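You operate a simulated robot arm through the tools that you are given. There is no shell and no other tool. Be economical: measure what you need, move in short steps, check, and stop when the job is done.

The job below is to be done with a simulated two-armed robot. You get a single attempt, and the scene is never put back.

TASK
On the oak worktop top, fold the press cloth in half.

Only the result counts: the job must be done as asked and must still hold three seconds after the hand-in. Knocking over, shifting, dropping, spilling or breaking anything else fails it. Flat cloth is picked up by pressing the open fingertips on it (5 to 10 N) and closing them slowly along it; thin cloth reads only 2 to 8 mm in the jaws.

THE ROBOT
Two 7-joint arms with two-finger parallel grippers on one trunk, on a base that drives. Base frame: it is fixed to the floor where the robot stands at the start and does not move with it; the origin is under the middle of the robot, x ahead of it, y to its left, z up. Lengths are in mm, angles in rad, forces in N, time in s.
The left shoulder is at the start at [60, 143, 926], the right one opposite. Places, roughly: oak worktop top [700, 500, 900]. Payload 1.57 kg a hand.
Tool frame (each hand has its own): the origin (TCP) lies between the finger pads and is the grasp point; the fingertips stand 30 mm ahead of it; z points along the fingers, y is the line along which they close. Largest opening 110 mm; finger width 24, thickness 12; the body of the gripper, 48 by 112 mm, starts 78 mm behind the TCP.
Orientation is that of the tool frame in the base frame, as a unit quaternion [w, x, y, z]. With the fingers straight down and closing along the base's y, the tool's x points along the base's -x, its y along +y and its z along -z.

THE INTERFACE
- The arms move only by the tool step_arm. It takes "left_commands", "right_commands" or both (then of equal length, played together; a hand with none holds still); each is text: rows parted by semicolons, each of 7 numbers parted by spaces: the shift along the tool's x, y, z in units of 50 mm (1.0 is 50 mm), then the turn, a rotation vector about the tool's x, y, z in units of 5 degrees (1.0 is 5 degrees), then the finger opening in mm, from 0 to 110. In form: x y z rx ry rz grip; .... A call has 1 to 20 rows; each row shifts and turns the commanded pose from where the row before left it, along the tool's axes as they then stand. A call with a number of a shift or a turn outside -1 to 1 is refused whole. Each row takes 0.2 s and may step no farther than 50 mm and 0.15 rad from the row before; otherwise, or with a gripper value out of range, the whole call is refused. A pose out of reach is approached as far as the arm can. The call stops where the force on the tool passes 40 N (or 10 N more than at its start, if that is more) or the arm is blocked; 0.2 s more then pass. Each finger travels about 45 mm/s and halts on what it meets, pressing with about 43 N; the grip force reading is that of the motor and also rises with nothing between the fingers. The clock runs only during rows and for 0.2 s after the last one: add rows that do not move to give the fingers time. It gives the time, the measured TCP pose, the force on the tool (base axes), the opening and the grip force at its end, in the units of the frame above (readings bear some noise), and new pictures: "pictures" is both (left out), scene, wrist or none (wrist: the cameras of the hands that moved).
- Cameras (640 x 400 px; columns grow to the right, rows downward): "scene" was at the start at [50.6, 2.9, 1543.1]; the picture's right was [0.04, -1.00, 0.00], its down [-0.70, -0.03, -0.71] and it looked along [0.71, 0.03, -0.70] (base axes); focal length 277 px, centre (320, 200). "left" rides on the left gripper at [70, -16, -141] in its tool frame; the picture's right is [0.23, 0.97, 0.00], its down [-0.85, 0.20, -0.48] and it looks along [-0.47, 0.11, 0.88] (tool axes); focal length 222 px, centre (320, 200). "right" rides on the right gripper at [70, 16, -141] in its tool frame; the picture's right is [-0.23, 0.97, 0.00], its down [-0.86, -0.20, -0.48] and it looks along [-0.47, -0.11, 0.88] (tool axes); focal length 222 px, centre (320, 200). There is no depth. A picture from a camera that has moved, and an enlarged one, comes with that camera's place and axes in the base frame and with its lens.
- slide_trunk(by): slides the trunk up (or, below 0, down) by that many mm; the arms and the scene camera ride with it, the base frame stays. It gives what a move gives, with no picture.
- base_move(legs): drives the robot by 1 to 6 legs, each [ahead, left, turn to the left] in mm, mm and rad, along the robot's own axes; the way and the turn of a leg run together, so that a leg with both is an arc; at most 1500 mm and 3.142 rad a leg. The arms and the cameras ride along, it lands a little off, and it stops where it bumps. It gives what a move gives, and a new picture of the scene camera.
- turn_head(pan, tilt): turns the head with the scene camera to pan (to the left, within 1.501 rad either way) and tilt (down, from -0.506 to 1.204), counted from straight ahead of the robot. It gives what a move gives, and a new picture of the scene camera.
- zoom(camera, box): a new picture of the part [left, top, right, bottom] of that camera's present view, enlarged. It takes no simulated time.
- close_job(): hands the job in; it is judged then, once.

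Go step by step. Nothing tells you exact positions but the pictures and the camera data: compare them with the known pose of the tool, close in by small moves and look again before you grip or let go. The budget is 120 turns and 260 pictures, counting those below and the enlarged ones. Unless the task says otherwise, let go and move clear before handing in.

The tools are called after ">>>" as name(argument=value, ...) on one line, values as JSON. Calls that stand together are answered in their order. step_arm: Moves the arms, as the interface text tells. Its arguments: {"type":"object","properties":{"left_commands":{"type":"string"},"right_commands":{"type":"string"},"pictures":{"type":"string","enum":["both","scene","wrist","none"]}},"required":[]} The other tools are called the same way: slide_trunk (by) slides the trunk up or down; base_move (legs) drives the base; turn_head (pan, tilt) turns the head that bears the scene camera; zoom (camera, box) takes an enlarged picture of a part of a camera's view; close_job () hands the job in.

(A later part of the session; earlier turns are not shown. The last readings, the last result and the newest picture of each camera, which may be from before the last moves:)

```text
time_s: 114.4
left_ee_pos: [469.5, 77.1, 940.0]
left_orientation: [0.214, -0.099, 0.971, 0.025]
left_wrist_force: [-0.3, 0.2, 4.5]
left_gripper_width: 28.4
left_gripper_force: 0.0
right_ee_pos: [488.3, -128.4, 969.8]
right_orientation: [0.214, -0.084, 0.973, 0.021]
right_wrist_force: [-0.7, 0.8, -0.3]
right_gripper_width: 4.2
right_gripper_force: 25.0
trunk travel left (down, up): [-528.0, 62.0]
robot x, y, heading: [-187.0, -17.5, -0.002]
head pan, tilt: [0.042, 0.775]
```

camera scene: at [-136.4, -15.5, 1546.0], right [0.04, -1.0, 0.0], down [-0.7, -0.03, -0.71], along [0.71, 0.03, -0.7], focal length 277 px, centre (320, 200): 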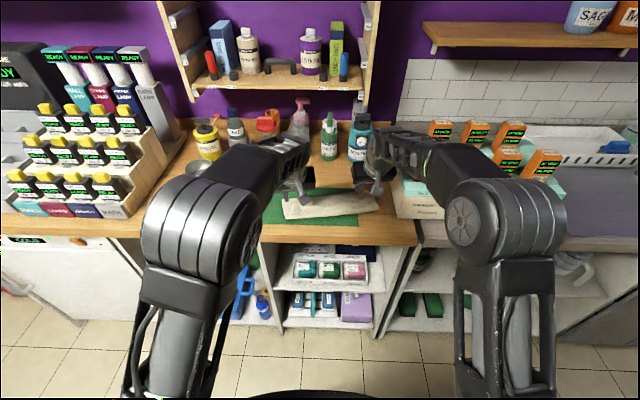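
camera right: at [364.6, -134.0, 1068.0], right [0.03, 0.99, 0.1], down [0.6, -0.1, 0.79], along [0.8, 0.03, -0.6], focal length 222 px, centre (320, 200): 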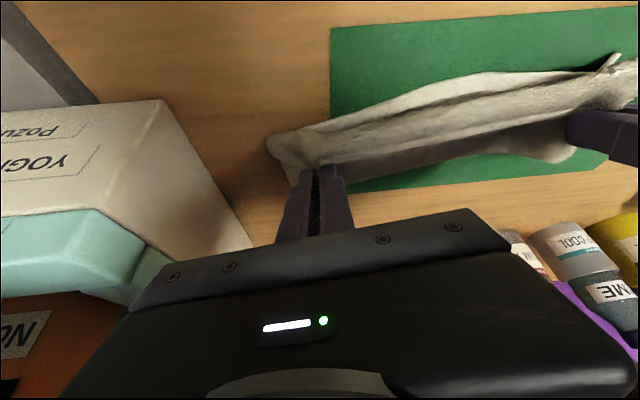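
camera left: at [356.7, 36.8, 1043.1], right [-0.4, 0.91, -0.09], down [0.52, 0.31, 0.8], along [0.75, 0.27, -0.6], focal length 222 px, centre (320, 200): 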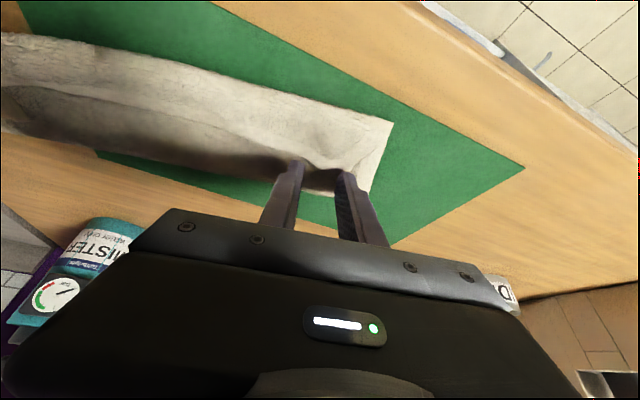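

Contact at 4.5 N. Closing slowly and lifting level with the right hand.

>>> step_arm(left_commands="0 0 0 0 0 0 25;0 0 0 0 0 0 22;0 0 0 0 0 0 19;0 0 0 0 0 0 16;0 0 0 0 0 0 13;0 0 0 0 0 0 10;0 0 0 0 0 0 7;0 0 0 0 0 0 4;0 0 0 0 0 0 0;0 0 0 0 0 0 0;0 0 0 0 0 0 0;-0.12 0 -0.27 0 0 0 0;-0.12 0 -0.27 0 0 0 0;0 0 0 0 0 0 0", pictures="wrist")

>>> zoom(camera="scene", box=[220, 140, 420, 265])

```text
time_s: 117.4
left_ee_pos: [468.0, 77.1, 968.4]
left_orientation: [0.213, -0.1, 0.972, 0.026]
left_wrist_force: [0.6, 0.7, 0.1]
left_gripper_width: 6.2
left_gripper_force: 26.1
right_ee_pos: [487.6, -129.6, 970.4]
right_orientation: [0.213, -0.085, 0.973, 0.02]
right_wrist_force: [0.3, -0.4, -0.5]
right_gripper_width: 4.6
right_gripper_force: 24.5
trunk travel left (down, up): [-528.0, 62.0]
robot x, y, heading: [-188.6, -17.6, -0.008]
head pan, tilt: [0.042, 0.775]
camera left: at [352.2, 35.3, 1067.9], right [-0.4, 0.91, -0.09], down [0.52, 0.31, 0.8], along [0.75, 0.27, -0.6], focal length 222 px, centre (320, 200)
```

left: 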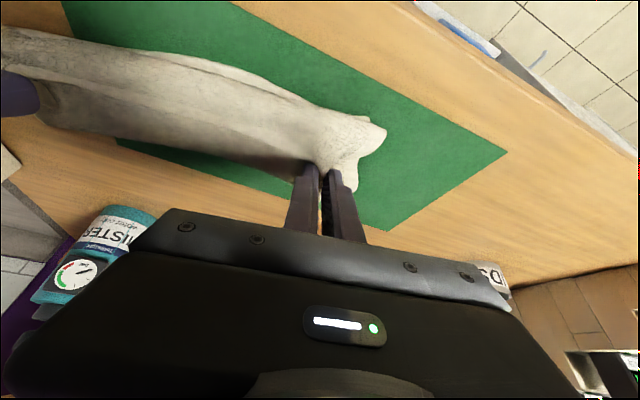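

```text
3.20 times, centred on (320, 202) of scene
camera zoom: at [-138.1, -15.6, 1546.1], right [0.04, -1.0, 0.0], down [-0.7, -0.03, -0.71], along [0.71, 0.03, -0.7], focal length 887 px, centre (320, 192)
```

zoom: 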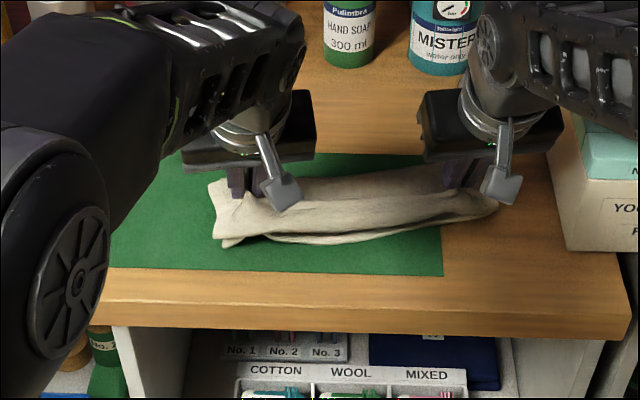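

Again two plies (6.2 mm). I'll reopen and retry with a much lighter press.

>>> step_arm(left_commands="0.1 0 0.22 0 0 0 0;0.1 0 0.22 0 0 0 0;0 0 0 0 0 0 10;0 0 0 0 0 0 20;0 0 0 0 0 0 30;0 0 0 0 0 0 40;-0.04 0 -0.1 0 0 0 40;-0.04 0 -0.1 0 0 0 40;0 0 0 0 0 0 34;0.03 0 0.08 0 0 0 34;0.015 0 0.045 0 0 0 34;0 0 0 0 0 0 34", pictures="none")

>>> zoom(camera="left", box=[200, 60, 440, 210])

```text
time_s: 120.0
left_ee_pos: [469.8, 78.0, 947.7]
left_orientation: [0.214, -0.1, 0.971, 0.026]
left_wrist_force: [-0.4, -0.1, 0.1]
left_gripper_width: 34.0
left_gripper_force: 0.1
right_ee_pos: [488.0, -128.8, 969.9]
right_orientation: [0.214, -0.085, 0.973, 0.02]
right_wrist_force: [0.6, -0.1, 0.4]
right_gripper_width: 4.4
right_gripper_force: 24.5
trunk travel left (down, up): [-528.0, 62.0]
robot x, y, heading: [-191.6, -19.4, -0.005]
head pan, tilt: [0.042, 0.775]
```

```text
2.67 times, centred on (320, 135) of left
camera zoom: at [352.7, 35.8, 1048.0], right [-0.4, 0.91, -0.09], down [0.52, 0.31, 0.8], along [0.75, 0.27, -0.6], focal length 592 px, centre (320, 373)
```

zoom: 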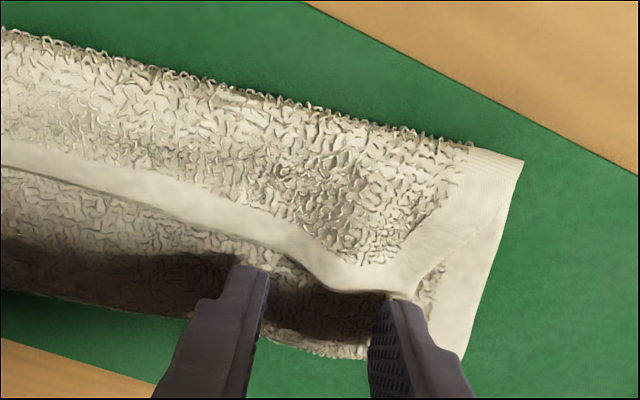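

The hem overlap is about 9 mm. I'll shift 6 mm inward from the corner and approach very lightly.

>>> step_arm(left_commands="0.03 -0.12 0.07 0 0 0 30;0.015 0 0.03 0 0 0 30;0 0 0 0 0 0 30", pictures="none")

```text
time_s: 120.8
left_ee_pos: [470.1, 71.5, 943.9]
left_orientation: [0.214, -0.1, 0.971, 0.026]
left_wrist_force: [1.3, 0.5, 1.1]
left_gripper_width: 30.1
left_gripper_force: 0.3
right_ee_pos: [487.4, -129.2, 970.4]
right_orientation: [0.214, -0.084, 0.973, 0.02]
right_wrist_force: [0.3, -0.5, 0.1]
right_gripper_width: 4.6
right_gripper_force: 25.1
trunk travel left (down, up): [-528.0, 62.0]
robot x, y, heading: [-191.3, -17.0, -0.006]
head pan, tilt: [0.042, 0.775]
```

About 1 N. I'll close with a slight rise as the ridge forms.

>>> step_arm(left_commands="0.008 0 0.016 0 0 0 28;0 0 0 0 0 0 25;0 0 0 0 0 0 22;-0.004 0 -0.01 0 0 0 19;-0.004 0 -0.01 0 0 0 16;-0.004 0 -0.01 0 0 0 13;-0.008 0 -0.02 0 0 0 10;-0.008 0 -0.02 0 0 0 7;0 0 0 0 0 0 4;0 0 0 0 0 0 0;0 0 0 0 0 0 0;-0.12 0 -0.25 0 0 0 0;-0.12 0 -0.25 0 0 0 0;0 0 0 0 0 0 0", pictures="wrist")

>>> zoom(camera="left", box=[200, 60, 440, 210])

```text
time_s: 123.8
left_ee_pos: [470.8, 71.1, 975.1]
left_orientation: [0.214, -0.099, 0.971, 0.026]
left_wrist_force: [-0.1, -0.7, 0.3]
left_gripper_width: 2.2
left_gripper_force: 23.5
right_ee_pos: [487.4, -129.6, 970.6]
right_orientation: [0.214, -0.085, 0.973, 0.019]
right_wrist_force: [0.3, -0.3, 0.8]
right_gripper_width: 4.4
right_gripper_force: 25.3
trunk travel left (down, up): [-528.0, 62.0]
robot x, y, heading: [-191.0, -17.6, -0.004]
head pan, tilt: [0.042, 0.775]
camera left: at [353.8, 30.0, 1073.3], right [-0.4, 0.91, -0.09], down [0.52, 0.31, 0.8], along [0.75, 0.27, -0.6], focal length 222 px, centre (320, 200)
```

left: 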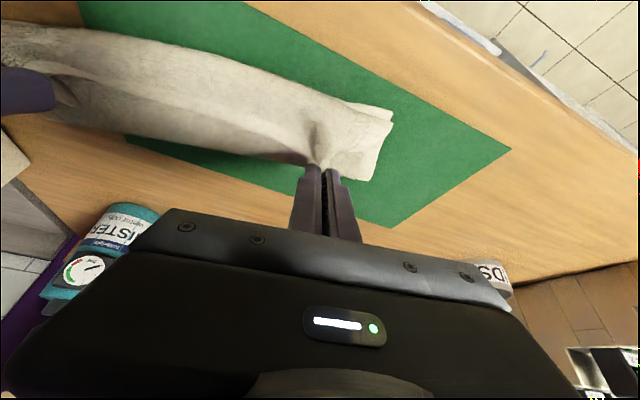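

```text
2.67 times, centred on (320, 135) of left
camera zoom: at [353.8, 30.0, 1073.3], right [-0.4, 0.91, -0.09], down [0.52, 0.31, 0.8], along [0.75, 0.27, -0.6], focal length 592 px, centre (320, 373)
```

zoom: 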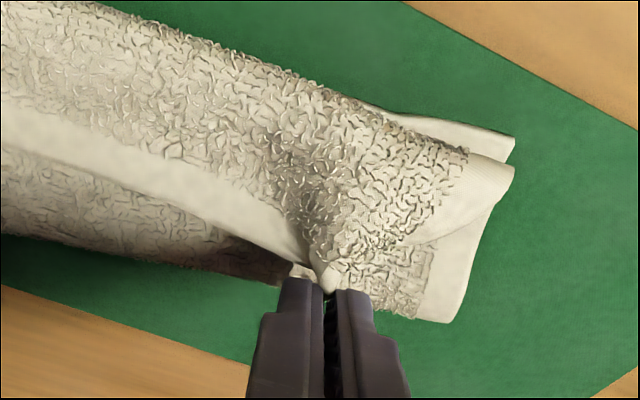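

A single ply at 2.2 mm — good. I'll raise both hands and drive forward along the cloth axis to unroll the cloth past mid-line.

>>> step_arm(left_commands="-0.12 0 -0.25 0 0 0 0;-0.12 0 -0.25 0 0 0 0;-0.1 0 -0.2 0 0 0 0;0 0 0 0 0 0 0", right_commands="-0.12 0 -0.26 0 0 0 0;-0.12 0 -0.26 0 0 0 0;-0.12 0 -0.26 0 0 0 0;0 0 0 0 0 0 0", pictures="none")

>>> base_move(legs=[[112, 23, 0]])

>>> zoom(camera="scene", box=[220, 160, 420, 285])

```text
time_s: 124.8
left_ee_pos: [470.7, 71.3, 1013.1]
left_orientation: [0.213, -0.099, 0.972, 0.025]
left_wrist_force: [-0.3, 0.5, 0.0]
left_gripper_width: 2.1
left_gripper_force: 24.3
right_ee_pos: [487.8, -127.9, 1013.1]
right_orientation: [0.214, -0.084, 0.973, 0.021]
right_wrist_force: [0.3, 0.8, 0.2]
right_gripper_width: 4.3
right_gripper_force: 25.5
trunk travel left (down, up): [-528.0, 62.0]
robot x, y, heading: [-188.8, -16.3, -0.009]
head pan, tilt: [0.042, 0.775]
```

```text
time_s: 126.0
left_ee_pos: [585.3, 92.8, 1012.9]
left_orientation: [0.213, -0.1, 0.972, 0.027]
left_wrist_force: [0.6, 0.2, -0.7]
left_gripper_width: 2.5
left_gripper_force: 24.1
right_ee_pos: [601.1, -107.0, 1012.1]
right_orientation: [0.212, -0.086, 0.973, 0.02]
right_wrist_force: [0.3, 0.6, -0.8]
right_gripper_width: 4.4
right_gripper_force: 25.5
trunk travel left (down, up): [-528.0, 62.0]
robot x, y, heading: [-77.4, 5.0, -0.008]
head pan, tilt: [0.042, 0.775]
camera scene: at [-23.7, 7.1, 1546.0], right [0.04, -1.0, 0.0], down [-0.7, -0.03, -0.71], along [0.71, 0.03, -0.7], focal length 277 px, centre (320, 200)
```

scene: 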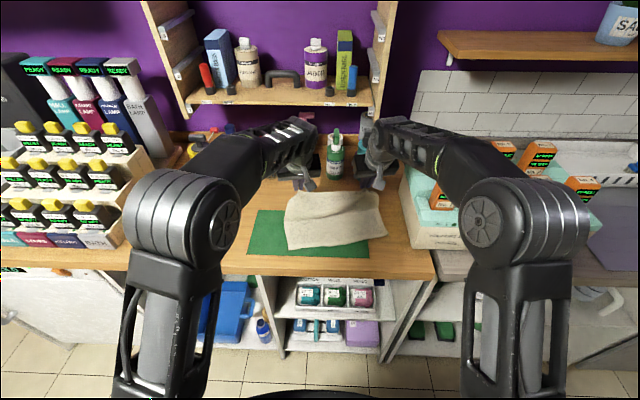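

```text
3.20 times, centred on (320, 222) of scene
camera zoom: at [-23.7, 7.1, 1546.0], right [0.04, -1.0, 0.0], down [-0.7, -0.03, -0.71], along [0.71, 0.03, -0.7], focal length 887 px, centre (320, 128)
```

zoom: 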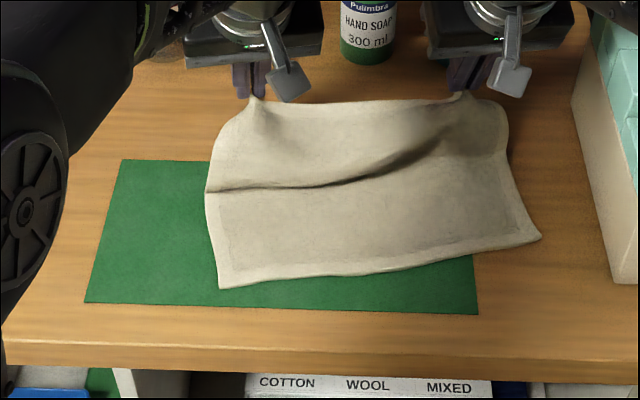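

Unrolling well with the near edge unmoved. I'll pull further forward, more on the right, and spread the hands to remove slack.

>>> step_arm(left_commands="-0.112 0.06 0 0 0 0 0;-0.112 0.06 0 0 0 0 0;-0.112 0.06 0 0 0 0 0;-0.112 0.06 0 0 0 0 0;0 0 0 0 0 0 0;0 0 0 0 0 0 0", right_commands="-0.2 -0.06 0.04 0 0 0 0;-0.2 -0.06 0.04 0 0 0 0;-0.2 -0.06 0.04 0 0 0 0;-0.2 -0.06 0.04 0 0 0 0;0 0 0 0 0 0 0;0 0 0 0 0 0 0", pictures="wrist")

>>> zoom(camera="scene", box=[220, 160, 420, 285])

```text
time_s: 127.4
left_ee_pos: [600.9, 108.9, 1021.5]
left_orientation: [0.213, -0.099, 0.972, 0.025]
left_wrist_force: [1.8, -5.2, 0.1]
left_gripper_width: 2.5
left_gripper_force: 24.1
right_ee_pos: [641.7, -110.7, 1022.8]
right_orientation: [0.213, -0.085, 0.973, 0.02]
right_wrist_force: [-0.8, 3.3, 0.1]
right_gripper_width: 4.4
right_gripper_force: 24.6
trunk travel left (down, up): [-528.0, 62.0]
robot x, y, heading: [-78.4, 8.7, -0.004]
head pan, tilt: [0.042, 0.775]
camera right: at [518.2, -116.4, 1120.9], right [0.03, 0.99, 0.1], down [0.6, -0.1, 0.79], along [0.8, 0.03, -0.6], focal length 222 px, centre (320, 200)
camera left: at [484.8, 67.0, 1121.0], right [-0.4, 0.91, -0.09], down [0.52, 0.31, 0.79], along [0.75, 0.27, -0.6], focal length 222 px, centre (320, 200)
```

right: 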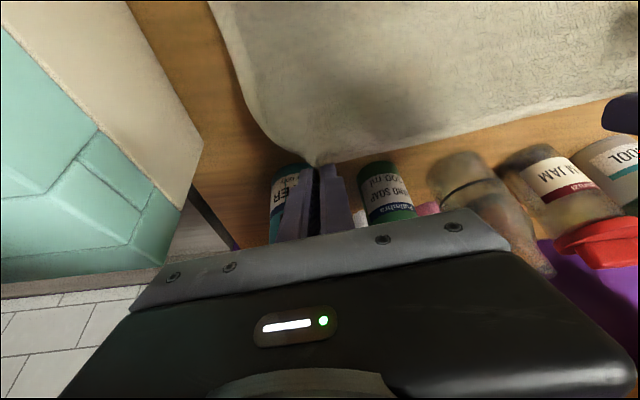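
left: 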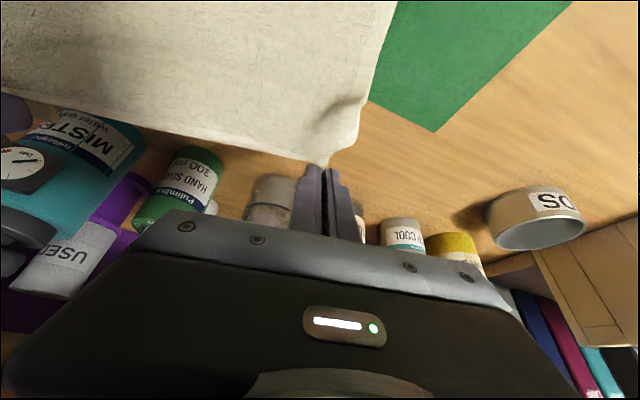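

```text
3.20 times, centred on (320, 222) of scene
camera zoom: at [-25.6, 6.7, 1546.1], right [0.04, -1.0, 0.0], down [-0.7, -0.03, -0.71], along [0.71, 0.03, -0.7], focal length 887 px, centre (320, 128)
```

zoom: 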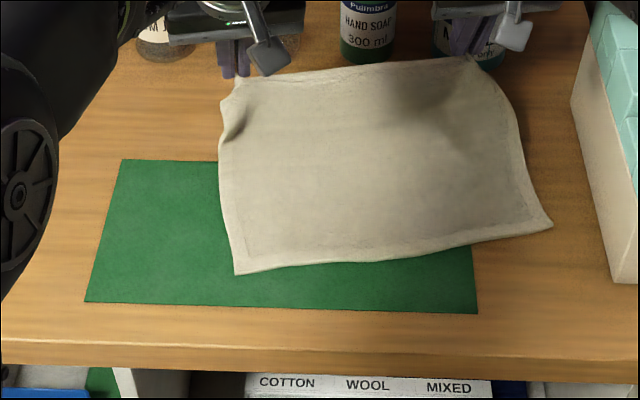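

The cloth is taut and cleanly open. Now a tight arc: drive back until the edge stands above the fold line, then tilt the fingers to 70° and lift slightly to keep it taut.

>>> base_move(legs=[[-53, -12, 0]])

>>> step_arm(left_commands="0.03 0 -0.02 0 -1 0 0;0.03 0 -0.02 0 -1 0 0;0.03 0 -0.02 0 -1 0 0;0.03 0 -0.02 0 -1 0 0;0.03 0 -0.02 0 -1 0 0;0.03 0 -0.02 0 -1 0 0;0.03 0 -0.02 0 -1 0 0;0.03 0 -0.02 0 -1 0 0;0.03 0 -0.02 0 -1 0 0;0 0 0 0 0 0 0", right_commands="0.03 0 -0.02 0 -1 0 0;0.03 0 -0.02 0 -1 0 0;0.03 0 -0.02 0 -1 0 0;0.03 0 -0.02 0 -1 0 0;0.03 0 -0.02 0 -1 0 0;0.03 0 -0.02 0 -1 0 0;0.03 0 -0.02 0 -1 0 0;0.03 0 -0.02 0 -1 0 0;0.03 0 -0.02 0 -1 0 0;0 0 0 0 0 0 0", pictures="wrist")

>>> zoom(camera="scene", box=[220, 150, 420, 275])

```text
time_s: 128.3
left_ee_pos: [547.0, 96.4, 1023.4]
left_orientation: [0.214, -0.099, 0.971, 0.024]
left_wrist_force: [0.5, -4.5, 0.5]
left_gripper_width: 2.2
left_gripper_force: 23.7
right_ee_pos: [586.5, -123.4, 1024.9]
right_orientation: [0.215, -0.085, 0.973, 0.021]
right_wrist_force: [-1.8, 4.7, 0.6]
right_gripper_width: 4.3
right_gripper_force: 25.7
trunk travel left (down, up): [-528.0, 62.0]
robot x, y, heading: [-128.2, -8.0, -0.009]
head pan, tilt: [0.042, 0.775]
camera scene: at [-81.0, -5.4, 1546.2], right [0.04, -1.0, 0.0], down [-0.7, -0.03, -0.72], along [0.71, 0.03, -0.7], focal length 277 px, centre (320, 200)
```

scene: 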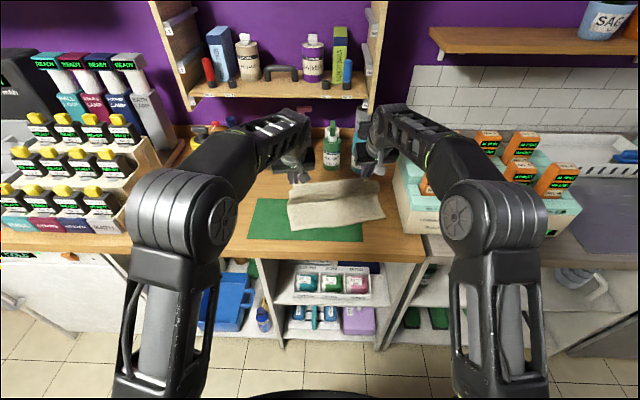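

```text
time_s: 130.5
left_ee_pos: [530.8, 92.9, 1020.3]
left_orientation: [0.57, -0.082, 0.815, 0.061]
left_wrist_force: [1.2, -3.4, 0.4]
left_gripper_width: 2.3
left_gripper_force: 23.8
right_ee_pos: [572.9, -125.6, 1019.9]
right_orientation: [0.57, -0.071, 0.817, 0.052]
right_wrist_force: [-0.4, 5.4, 0.1]
right_gripper_width: 4.4
right_gripper_force: 25.2
trunk travel left (down, up): [-528.0, 62.0]
robot x, y, heading: [-130.9, -6.3, -0.006]
head pan, tilt: [0.042, 0.775]
camera right: at [415.8, -136.3, 1002.3], right [-0.09, 0.97, 0.22], down [-0.12, -0.23, 0.97], along [0.99, 0.06, 0.14], focal length 222 px, centre (320, 200)
camera left: at [382.7, 45.8, 1002.6], right [-0.27, 0.94, -0.21], down [-0.19, 0.16, 0.97], along [0.94, 0.31, 0.14], focal length 222 px, centre (320, 200)
```

right: 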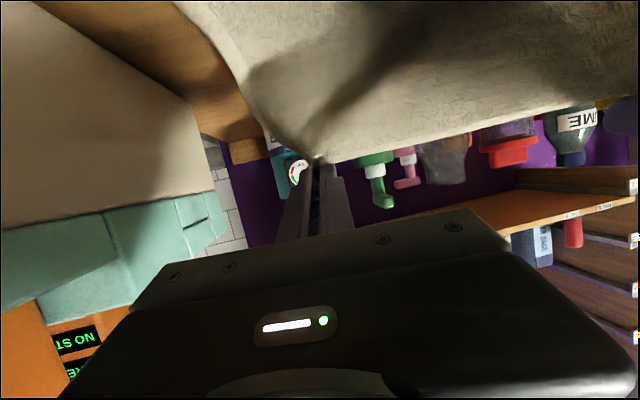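
left: 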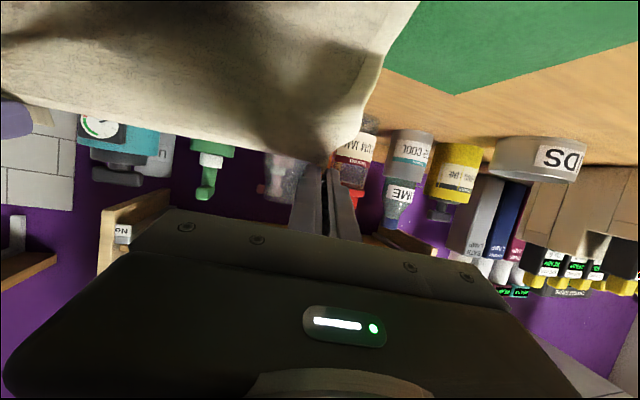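

```text
3.20 times, centred on (320, 212) of scene
camera zoom: at [-79.0, -4.8, 1546.1], right [0.04, -1.0, 0.0], down [-0.7, -0.03, -0.71], along [0.71, 0.03, -0.7], focal length 887 px, centre (320, 160)
```

zoom: 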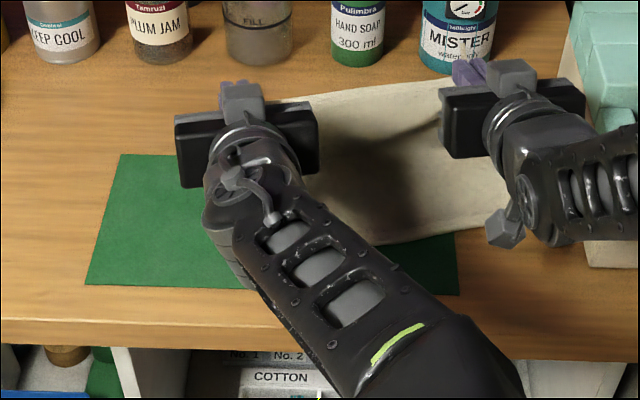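

Tips are right above the fold line at full height, so the cloth is taut. I'll come down the tight arc in alternating small trunk and base moves without touching the arms.

>>> slide_trunk(by=-8)

>>> base_move(legs=[[-37, -8.4, 0]])

>>> slide_trunk(by=-18)

>>> base_move(legs=[[-24.4, -5.6, 0]])

>>> zoom(camera="scene", box=[220, 140, 420, 265])

>>> zoom(camera="left", box=[0, 0, 640, 400])

>>> zoom(camera="right", box=[0, 0, 640, 400])

```text
time_s: 131.1
left_ee_pos: [531.7, 92.3, 1011.9]
left_orientation: [0.57, -0.081, 0.815, 0.06]
left_wrist_force: [0.4, -3.6, 0.4]
left_gripper_width: 2.1
left_gripper_force: 23.8
right_ee_pos: [572.3, -125.8, 1011.6]
right_orientation: [0.57, -0.071, 0.817, 0.052]
right_wrist_force: [-1.5, 4.2, -0.5]
right_gripper_width: 4.3
right_gripper_force: 24.7
trunk travel left (down, up): [-520.0, 70.0]
robot x, y, heading: [-132.5, -7.4, -0.004]
head pan, tilt: [0.042, 0.775]
```

```text
time_s: 132.0
left_ee_pos: [494.4, 84.4, 1012.3]
left_orientation: [0.57, -0.082, 0.815, 0.061]
left_wrist_force: [0.5, -4.4, 0.4]
left_gripper_width: 2.2
left_gripper_force: 23.5
right_ee_pos: [535.2, -135.0, 1012.6]
right_orientation: [0.571, -0.071, 0.816, 0.052]
right_wrist_force: [-1.2, 3.6, 1.1]
right_gripper_width: 4.3
right_gripper_force: 24.9
trunk travel left (down, up): [-520.0, 70.0]
robot x, y, heading: [-169.3, -14.6, -0.001]
head pan, tilt: [0.042, 0.775]
camera scene: at [-118.1, -13.6, 1538.2], right [0.04, -1.0, 0.0], down [-0.7, -0.03, -0.72], along [0.71, 0.03, -0.7], focal length 277 px, centre (320, 200)
```

scene: 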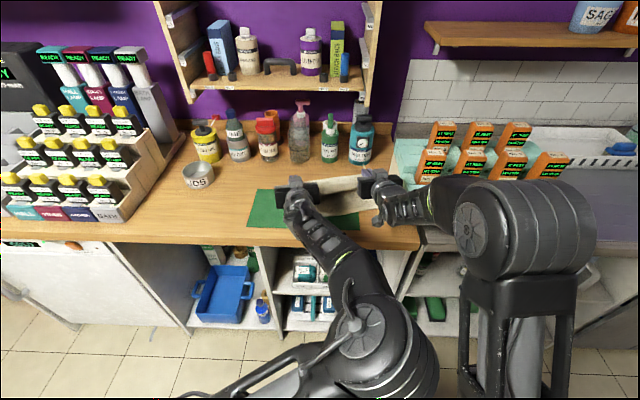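

```text
time_s: 132.6
left_ee_pos: [496.6, 85.3, 993.5]
left_orientation: [0.57, -0.081, 0.816, 0.061]
left_wrist_force: [0.7, -4.2, -0.4]
left_gripper_width: 2.5
left_gripper_force: 23.6
right_ee_pos: [535.5, -133.4, 994.5]
right_orientation: [0.57, -0.07, 0.817, 0.051]
right_wrist_force: [-1.2, 3.8, -0.5]
right_gripper_width: 4.6
right_gripper_force: 25.5
trunk travel left (down, up): [-502.0, 88.0]
robot x, y, heading: [-166.2, -16.2, -0.009]
head pan, tilt: [0.042, 0.775]
```

```text
time_s: 133.4
left_ee_pos: [469.4, 78.2, 994.8]
left_orientation: [0.57, -0.081, 0.815, 0.061]
left_wrist_force: [0.9, -3.6, 0.6]
left_gripper_width: 2.5
left_gripper_force: 23.3
right_ee_pos: [510.3, -138.9, 995.7]
right_orientation: [0.57, -0.071, 0.817, 0.052]
right_wrist_force: [-1.8, 3.9, 0.5]
right_gripper_width: 4.3
right_gripper_force: 24.9
trunk travel left (down, up): [-502.0, 88.0]
robot x, y, heading: [-191.3, -22.1, -0.008]
head pan, tilt: [0.042, 0.775]
camera scene: at [-142.5, -19.0, 1520.2], right [0.04, -1.0, 0.0], down [-0.7, -0.03, -0.72], along [0.71, 0.03, -0.7], focal length 277 px, centre (320, 200)
```

scene: 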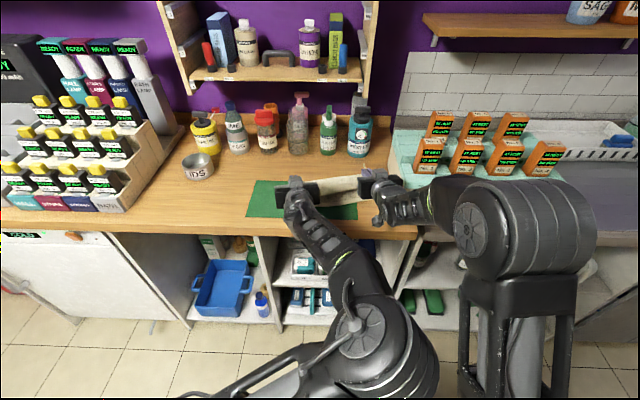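

```text
3.20 times, centred on (320, 202) of scene
camera zoom: at [-142.5, -19.0, 1520.2], right [0.04, -1.0, 0.0], down [-0.7, -0.03, -0.72], along [0.71, 0.03, -0.7], focal length 887 px, centre (320, 192)
```

zoom: 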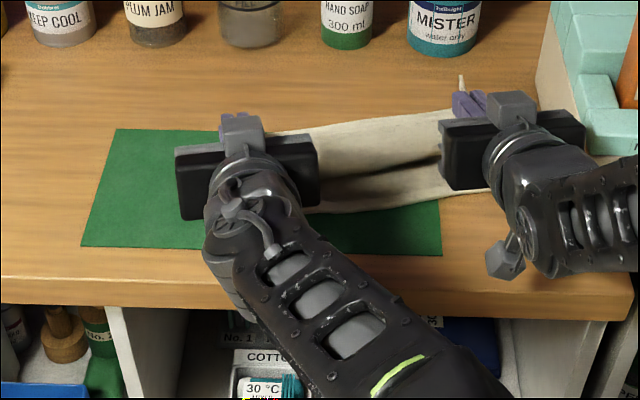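

```text
1.00 times, centred on (320, 200) of left
camera zoom: at [319.9, 31.7, 977.3], right [-0.27, 0.94, -0.21], down [-0.19, 0.16, 0.97], along [0.94, 0.31, 0.14], focal length 222 px, centre (320, 200)
```

zoom: 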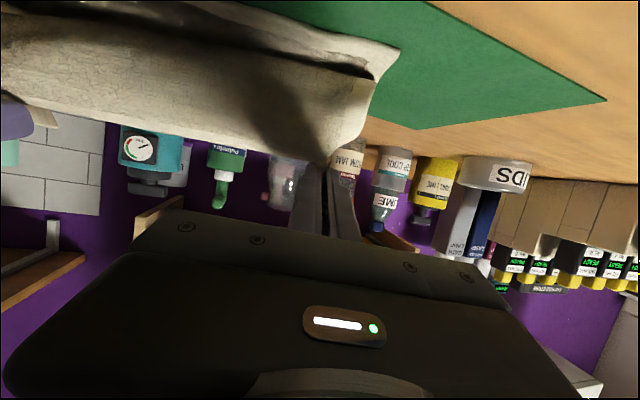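

```text
1.00 times, centred on (320, 200) of right
camera zoom: at [353.2, -150.1, 977.3], right [-0.09, 0.97, 0.22], down [-0.12, -0.23, 0.97], along [0.99, 0.06, 0.14], focal length 222 px, centre (320, 200)
```

zoom: 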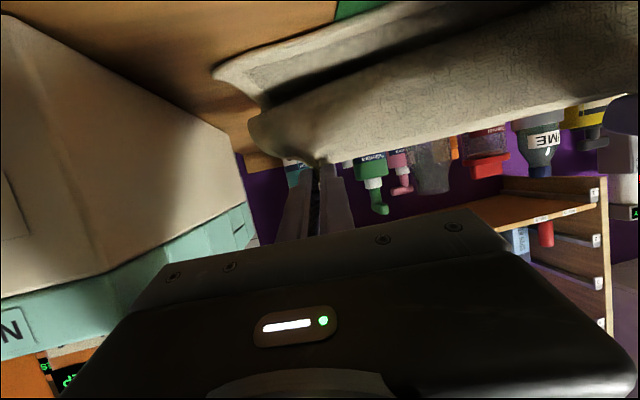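

The sheet stays well stretched with the lower layer flat beneath. I'll continue down the arc to touchdown.

>>> slide_trunk(by=-20)

>>> base_move(legs=[[-20, -4.5, 0]])

>>> slide_trunk(by=-22)

>>> base_move(legs=[[-12, -2.7, 0]])

>>> slide_trunk(by=-20)

>>> zoom(camera="scene", box=[220, 130, 420, 255])

>>> zoom(camera="left", box=[0, 0, 640, 400])

>>> zoom(camera="right", box=[0, 0, 640, 400])

```text
time_s: 134.1
left_ee_pos: [469.9, 78.2, 973.3]
left_orientation: [0.57, -0.081, 0.815, 0.06]
left_wrist_force: [0.5, -3.7, 0.1]
left_gripper_width: 2.3
left_gripper_force: 23.7
right_ee_pos: [510.9, -138.1, 974.7]
right_orientation: [0.571, -0.07, 0.817, 0.051]
right_wrist_force: [-0.8, 3.1, -0.5]
right_gripper_width: 4.6
right_gripper_force: 24.6
trunk travel left (down, up): [-482.0, 108.0]
robot x, y, heading: [-191.4, -21.4, -0.005]
head pan, tilt: [0.042, 0.775]
```

```text
time_s: 134.9
left_ee_pos: [450.4, 73.4, 973.2]
left_orientation: [0.57, -0.082, 0.815, 0.061]
left_wrist_force: [1.3, -4.2, -0.9]
left_gripper_width: 2.3
left_gripper_force: 23.4
right_ee_pos: [489.9, -142.6, 974.6]
right_orientation: [0.57, -0.071, 0.817, 0.052]
right_wrist_force: [-0.2, 3.5, 0.3]
right_gripper_width: 4.4
right_gripper_force: 25.2
trunk travel left (down, up): [-482.0, 108.0]
robot x, y, heading: [-211.5, -25.6, -0.008]
head pan, tilt: [0.042, 0.775]
camera scene: at [-162.2, -23.4, 1500.2], right [0.04, -1.0, 0.0], down [-0.7, -0.03, -0.72], along [0.71, 0.03, -0.7], focal length 277 px, centre (320, 200)
```

scene: 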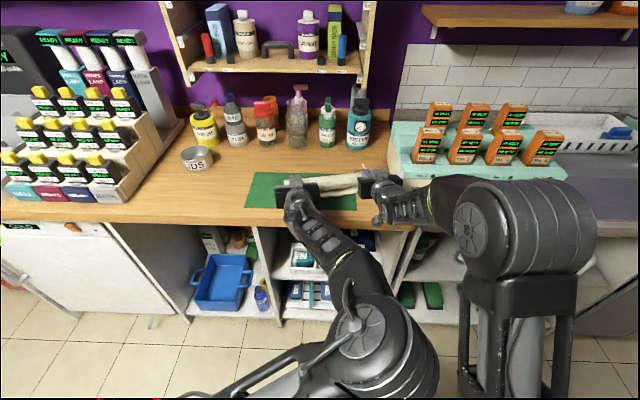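

```text
time_s: 135.6
left_ee_pos: [449.6, 74.6, 951.3]
left_orientation: [0.57, -0.082, 0.816, 0.061]
left_wrist_force: [0.2, -2.8, 0.3]
left_gripper_width: 2.2
left_gripper_force: 24.0
right_ee_pos: [491.0, -142.4, 952.1]
right_orientation: [0.57, -0.07, 0.817, 0.052]
right_wrist_force: [-0.8, 2.8, 1.1]
right_gripper_width: 4.3
right_gripper_force: 25.5
trunk travel left (down, up): [-460.0, 130.0]
robot x, y, heading: [-209.3, -27.9, -0.006]
head pan, tilt: [0.042, 0.775]
```

```text
time_s: 136.3
left_ee_pos: [439.3, 71.9, 951.1]
left_orientation: [0.569, -0.081, 0.816, 0.06]
left_wrist_force: [0.4, -4.1, 1.0]
left_gripper_width: 2.4
left_gripper_force: 24.1
right_ee_pos: [478.5, -146.4, 954.0]
right_orientation: [0.57, -0.07, 0.817, 0.051]
right_wrist_force: [-0.5, 3.4, -0.1]
right_gripper_width: 4.5
right_gripper_force: 25.3
trunk travel left (down, up): [-460.0, 130.0]
robot x, y, heading: [-222.6, -28.1, -0.003]
head pan, tilt: [0.042, 0.775]
camera scene: at [-173.7, -26.0, 1478.2], right [0.04, -1.0, 0.0], down [-0.7, -0.03, -0.71], along [0.71, 0.03, -0.7], focal length 277 px, centre (320, 200)
```

scene: 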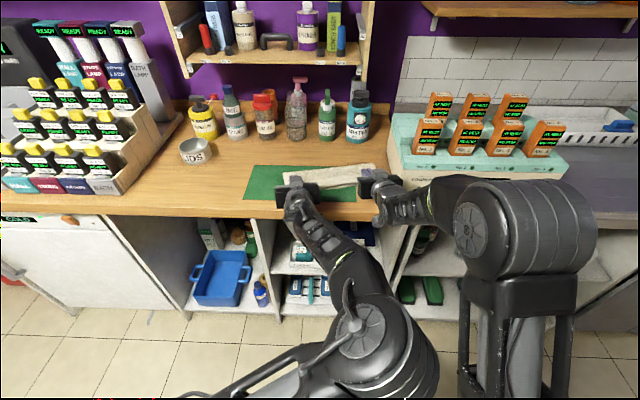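

```text
time_s: 137.0
left_ee_pos: [438.0, 71.2, 932.0]
left_orientation: [0.571, -0.082, 0.815, 0.061]
left_wrist_force: [0.8, -4.3, 1.9]
left_gripper_width: 2.5
left_gripper_force: 23.2
right_ee_pos: [477.9, -144.4, 932.5]
right_orientation: [0.571, -0.07, 0.816, 0.052]
right_wrist_force: [-0.5, 3.1, 2.4]
right_gripper_width: 4.3
right_gripper_force: 25.2
trunk travel left (down, up): [-440.0, 150.0]
robot x, y, heading: [-226.7, -29.1, -0.008]
head pan, tilt: [0.042, 0.775]
```

```text
3.20 times, centred on (320, 192) of scene
camera zoom: at [-172.9, -25.8, 1458.2], right [0.04, -1.0, 0.0], down [-0.7, -0.03, -0.71], along [0.71, 0.03, -0.7], focal length 887 px, centre (320, 224)
```

zoom: 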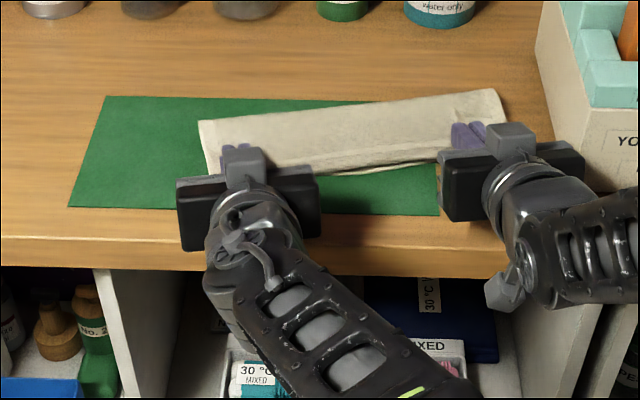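

```text
1.00 times, centred on (320, 200) of left
camera zoom: at [289.1, 24.0, 915.2], right [-0.27, 0.94, -0.21], down [-0.19, 0.16, 0.97], along [0.94, 0.3, 0.14], focal length 222 px, centre (320, 200)
```

zoom: 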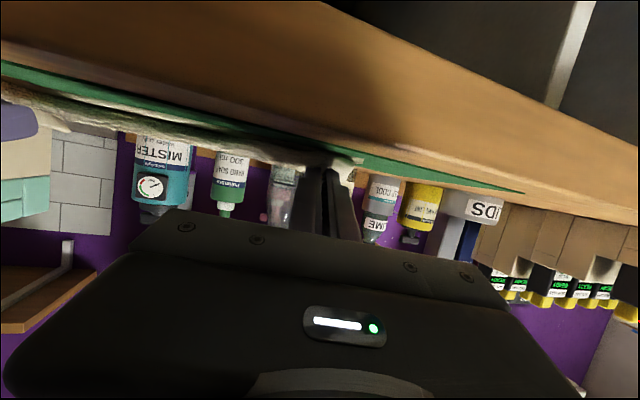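

```text
1.00 times, centred on (320, 200) of right
camera zoom: at [322.2, -156.4, 915.1], right [-0.09, 0.97, 0.22], down [-0.12, -0.23, 0.97], along [0.99, 0.07, 0.14], focal length 222 px, centre (320, 200)
```

zoom: 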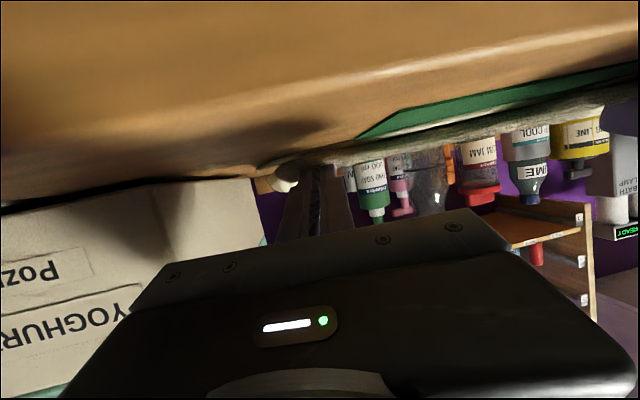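

Fold line is good (depth ≈101 mm), and the hem is still about 25 mm short of the near edge with some slack. I'll draw it back 26 mm along the axis at this height.

>>> base_move(legs=[[-25.4, -5.8, 0]])

>>> zoom(camera="scene", box=[220, 130, 420, 255])

>>> zoom(camera="right", box=[160, 60, 560, 310])

```text
time_s: 137.8
left_ee_pos: [411.8, 65.8, 933.0]
left_orientation: [0.569, -0.081, 0.816, 0.061]
left_wrist_force: [1.4, -3.1, 1.1]
left_gripper_width: 2.5
left_gripper_force: 23.9
right_ee_pos: [454.0, -150.2, 933.0]
right_orientation: [0.57, -0.07, 0.817, 0.052]
right_wrist_force: [0.3, 3.3, 1.7]
right_gripper_width: 4.6
right_gripper_force: 24.5
trunk travel left (down, up): [-440.0, 150.0]
robot x, y, heading: [-249.7, -34.8, -0.006]
head pan, tilt: [0.042, 0.775]
camera scene: at [-198.8, -31.7, 1458.1], right [0.04, -1.0, 0.0], down [-0.7, -0.03, -0.71], along [0.71, 0.03, -0.7], focal length 277 px, centre (320, 200)
```

scene: 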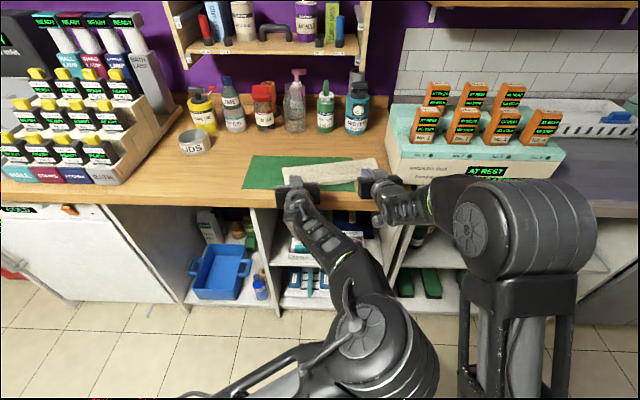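

```text
3.20 times, centred on (320, 192) of scene
camera zoom: at [-198.8, -31.7, 1458.1], right [0.04, -1.0, 0.0], down [-0.7, -0.03, -0.71], along [0.71, 0.03, -0.7], focal length 887 px, centre (320, 224)
```

zoom: 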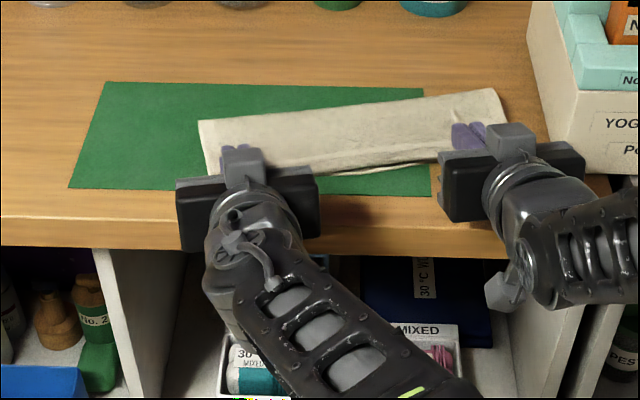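

```text
1.60 times, centred on (360, 185) of right
camera zoom: at [296.4, -162.4, 915.0], right [-0.09, 0.97, 0.22], down [-0.12, -0.23, 0.97], along [0.99, 0.07, 0.14], focal length 355 px, centre (256, 224)
```

zoom: 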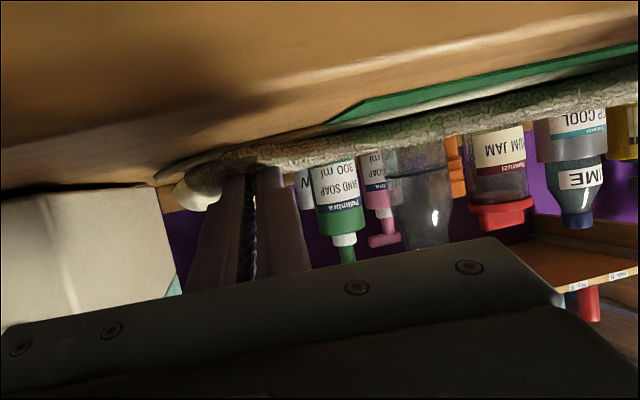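

The layers slid together because the belly was touching. I'll lift about 32 mm to break contact, draw back 32 mm until nearly taut, then lower again.

>>> slide_trunk(by=34)

>>> base_move(legs=[[-31.2, -7.1, 0]])

>>> zoom(camera="scene", box=[220, 130, 420, 255])

>>> zoom(camera="left", box=[80, 0, 480, 250])

```text
time_s: 138.6
left_ee_pos: [414.7, 65.5, 965.1]
left_orientation: [0.57, -0.081, 0.815, 0.06]
left_wrist_force: [1.4, -3.7, -0.5]
left_gripper_width: 2.2
left_gripper_force: 23.5
right_ee_pos: [452.6, -151.0, 966.2]
right_orientation: [0.57, -0.071, 0.817, 0.052]
right_wrist_force: [-0.5, 3.7, -0.6]
right_gripper_width: 4.1
right_gripper_force: 25.1
trunk travel left (down, up): [-474.0, 116.0]
robot x, y, heading: [-249.5, -34.7, -0.002]
head pan, tilt: [0.042, 0.775]
```

```text
time_s: 139.4
left_ee_pos: [381.2, 58.3, 966.8]
left_orientation: [0.57, -0.081, 0.815, 0.06]
left_wrist_force: [0.7, -2.8, -0.2]
left_gripper_width: 2.0
left_gripper_force: 24.0
right_ee_pos: [421.8, -158.5, 967.1]
right_orientation: [0.571, -0.071, 0.816, 0.052]
right_wrist_force: [-1.0, 3.3, 0.5]
right_gripper_width: 4.3
right_gripper_force: 24.6
trunk travel left (down, up): [-474.0, 116.0]
robot x, y, heading: [-279.5, -46.6, -0.003]
head pan, tilt: [0.042, 0.775]
camera scene: at [-230.7, -38.9, 1492.2], right [0.04, -1.0, 0.0], down [-0.7, -0.03, -0.72], along [0.71, 0.03, -0.7], focal length 277 px, centre (320, 200)
```

scene: 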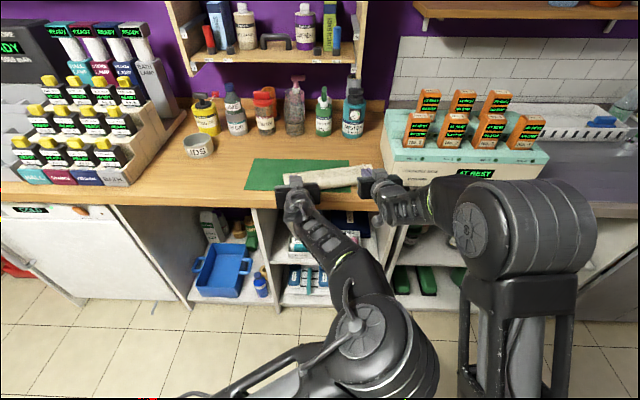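

```text
3.20 times, centred on (320, 192) of scene
camera zoom: at [-230.7, -38.9, 1492.2], right [0.04, -1.0, 0.0], down [-0.7, -0.03, -0.72], along [0.71, 0.03, -0.7], focal length 887 px, centre (320, 224)
```

zoom: 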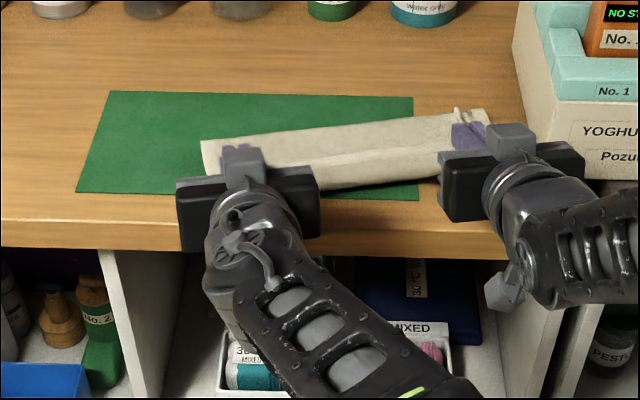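

```text
1.60 times, centred on (280, 125) of left
camera zoom: at [231.7, 11.1, 949.4], right [-0.27, 0.94, -0.21], down [-0.19, 0.16, 0.97], along [0.94, 0.3, 0.14], focal length 355 px, centre (384, 320)
```

zoom: 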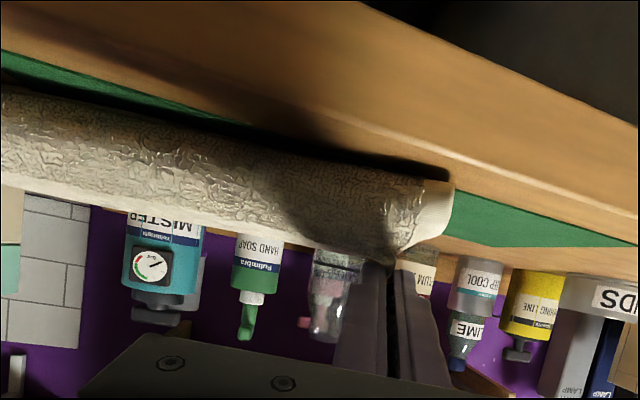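

The stiff fold keeps dragging the light lower layer, so I'll change tactics: reopen the cloth, then fold one corner at a time while the other hand pins the near edge. First I unroll again, driving forward with the edge raised.

>>> slide_trunk(by=40)

>>> base_move(legs=[[140, 32, 0]])

>>> step_arm(left_commands="-0.03 0 0.02 0 1 0 0;-0.03 0 0.02 0 1 0 0;-0.03 0 0.02 0 1 0 0;-0.03 0 0.02 0 1 0 0;-0.03 0 0.02 0 1 0 0;-0.03 0 0.02 0 1 0 0;-0.03 0 0.02 0 1 0 0;-0.03 0 0.02 0 1 0 0;-0.03 0 0.02 0 1 0 0;0 0 0 0 0 0 0", right_commands="-0.03 0 0.02 0 1 0 0;-0.03 0 0.02 0 1 0 0;-0.03 0 0.02 0 1 0 0;-0.03 0 0.02 0 1 0 0;-0.03 0 0.02 0 1 0 0;-0.03 0 0.02 0 1 0 0;-0.03 0 0.02 0 1 0 0;-0.03 0 0.02 0 1 0 0;-0.03 0 0.02 0 1 0 0;0 0 0 0 0 0 0", pictures="none")

>>> base_move(legs=[[55, 12, 0]])

>>> zoom(camera="scene", box=[220, 170, 420, 295])

```text
time_s: 140.3
left_ee_pos: [383.8, 59.4, 1005.4]
left_orientation: [0.57, -0.081, 0.816, 0.06]
left_wrist_force: [0.0, -3.5, -0.2]
left_gripper_width: 2.2
left_gripper_force: 23.9
right_ee_pos: [423.5, -157.8, 1006.0]
right_orientation: [0.571, -0.071, 0.816, 0.052]
right_wrist_force: [-0.2, 2.3, 0.2]
right_gripper_width: 4.5
right_gripper_force: 24.9
trunk travel left (down, up): [-514.0, 76.0]
robot x, y, heading: [-280.8, -36.6, -0.009]
head pan, tilt: [0.042, 0.775]
```

```text
time_s: 141.6
left_ee_pos: [523.5, 89.7, 1004.8]
left_orientation: [0.569, -0.081, 0.816, 0.06]
left_wrist_force: [1.2, -3.0, 0.0]
left_gripper_width: 2.4
left_gripper_force: 23.7
right_ee_pos: [564.1, -124.8, 1004.3]
right_orientation: [0.57, -0.071, 0.817, 0.052]
right_wrist_force: [-0.2, 3.4, -0.4]
right_gripper_width: 4.1
right_gripper_force: 25.4
trunk travel left (down, up): [-514.0, 76.0]
robot x, y, heading: [-138.5, -9.4, -0.001]
head pan, tilt: [0.042, 0.775]
camera scene: at [-87.4, -6.7, 1532.0], right [0.04, -1.0, 0.0], down [-0.7, -0.03, -0.71], along [0.71, 0.03, -0.7], focal length 277 px, centre (320, 200)
```

scene: 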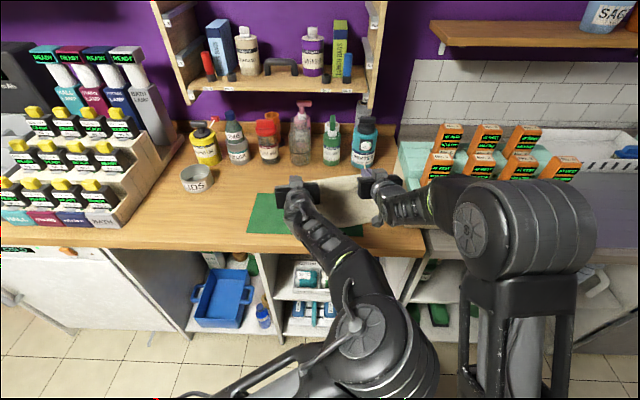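

```text
time_s: 143.8
left_ee_pos: [537.3, 91.4, 1010.5]
left_orientation: [0.214, -0.098, 0.972, 0.025]
left_wrist_force: [0.4, -2.8, -0.9]
left_gripper_width: 2.3
left_gripper_force: 23.8
right_ee_pos: [578.3, -123.0, 1011.1]
right_orientation: [0.214, -0.087, 0.973, 0.022]
right_wrist_force: [0.0, 2.8, -0.3]
right_gripper_width: 4.2
right_gripper_force: 24.9
trunk travel left (down, up): [-514.0, 76.0]
robot x, y, heading: [-135.4, -11.4, -0.005]
head pan, tilt: [0.042, 0.775]
```

```text
time_s: 144.8
left_ee_pos: [593.6, 104.2, 1008.9]
left_orientation: [0.214, -0.099, 0.972, 0.025]
left_wrist_force: [1.3, -3.0, -1.2]
left_gripper_width: 2.1
left_gripper_force: 23.8
right_ee_pos: [634.3, -112.0, 1009.5]
right_orientation: [0.214, -0.086, 0.973, 0.022]
right_wrist_force: [-0.2, 3.1, 0.7]
right_gripper_width: 4.1
right_gripper_force: 24.4
trunk travel left (down, up): [-514.0, 76.0]
robot x, y, heading: [-84.0, -2.6, -0.005]
head pan, tilt: [0.042, 0.775]
camera scene: at [-32.3, 5.3, 1532.0], right [0.04, -1.0, 0.0], down [-0.7, -0.03, -0.71], along [0.71, 0.03, -0.7], focal length 277 px, centre (320, 200)
```

scene: 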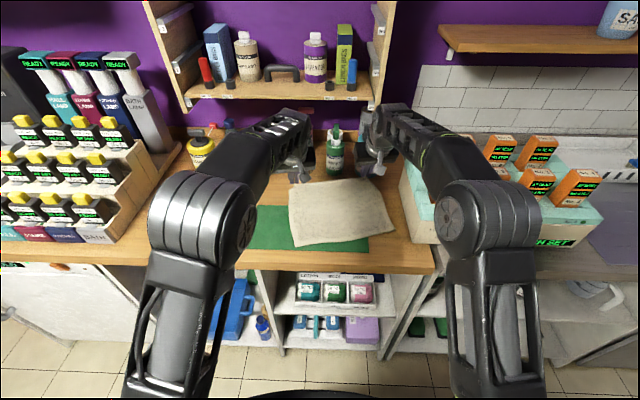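

```text
3.20 times, centred on (320, 232) of scene
camera zoom: at [-32.3, 5.3, 1532.0], right [0.04, -1.0, 0.0], down [-0.7, -0.03, -0.71], along [0.71, 0.03, -0.7], focal length 887 px, centre (320, 96)
```

zoom: 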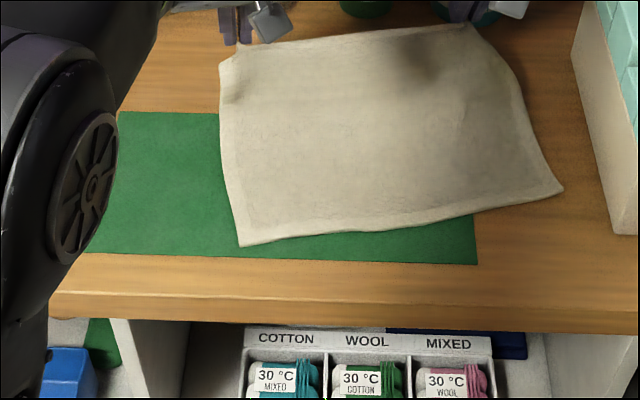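

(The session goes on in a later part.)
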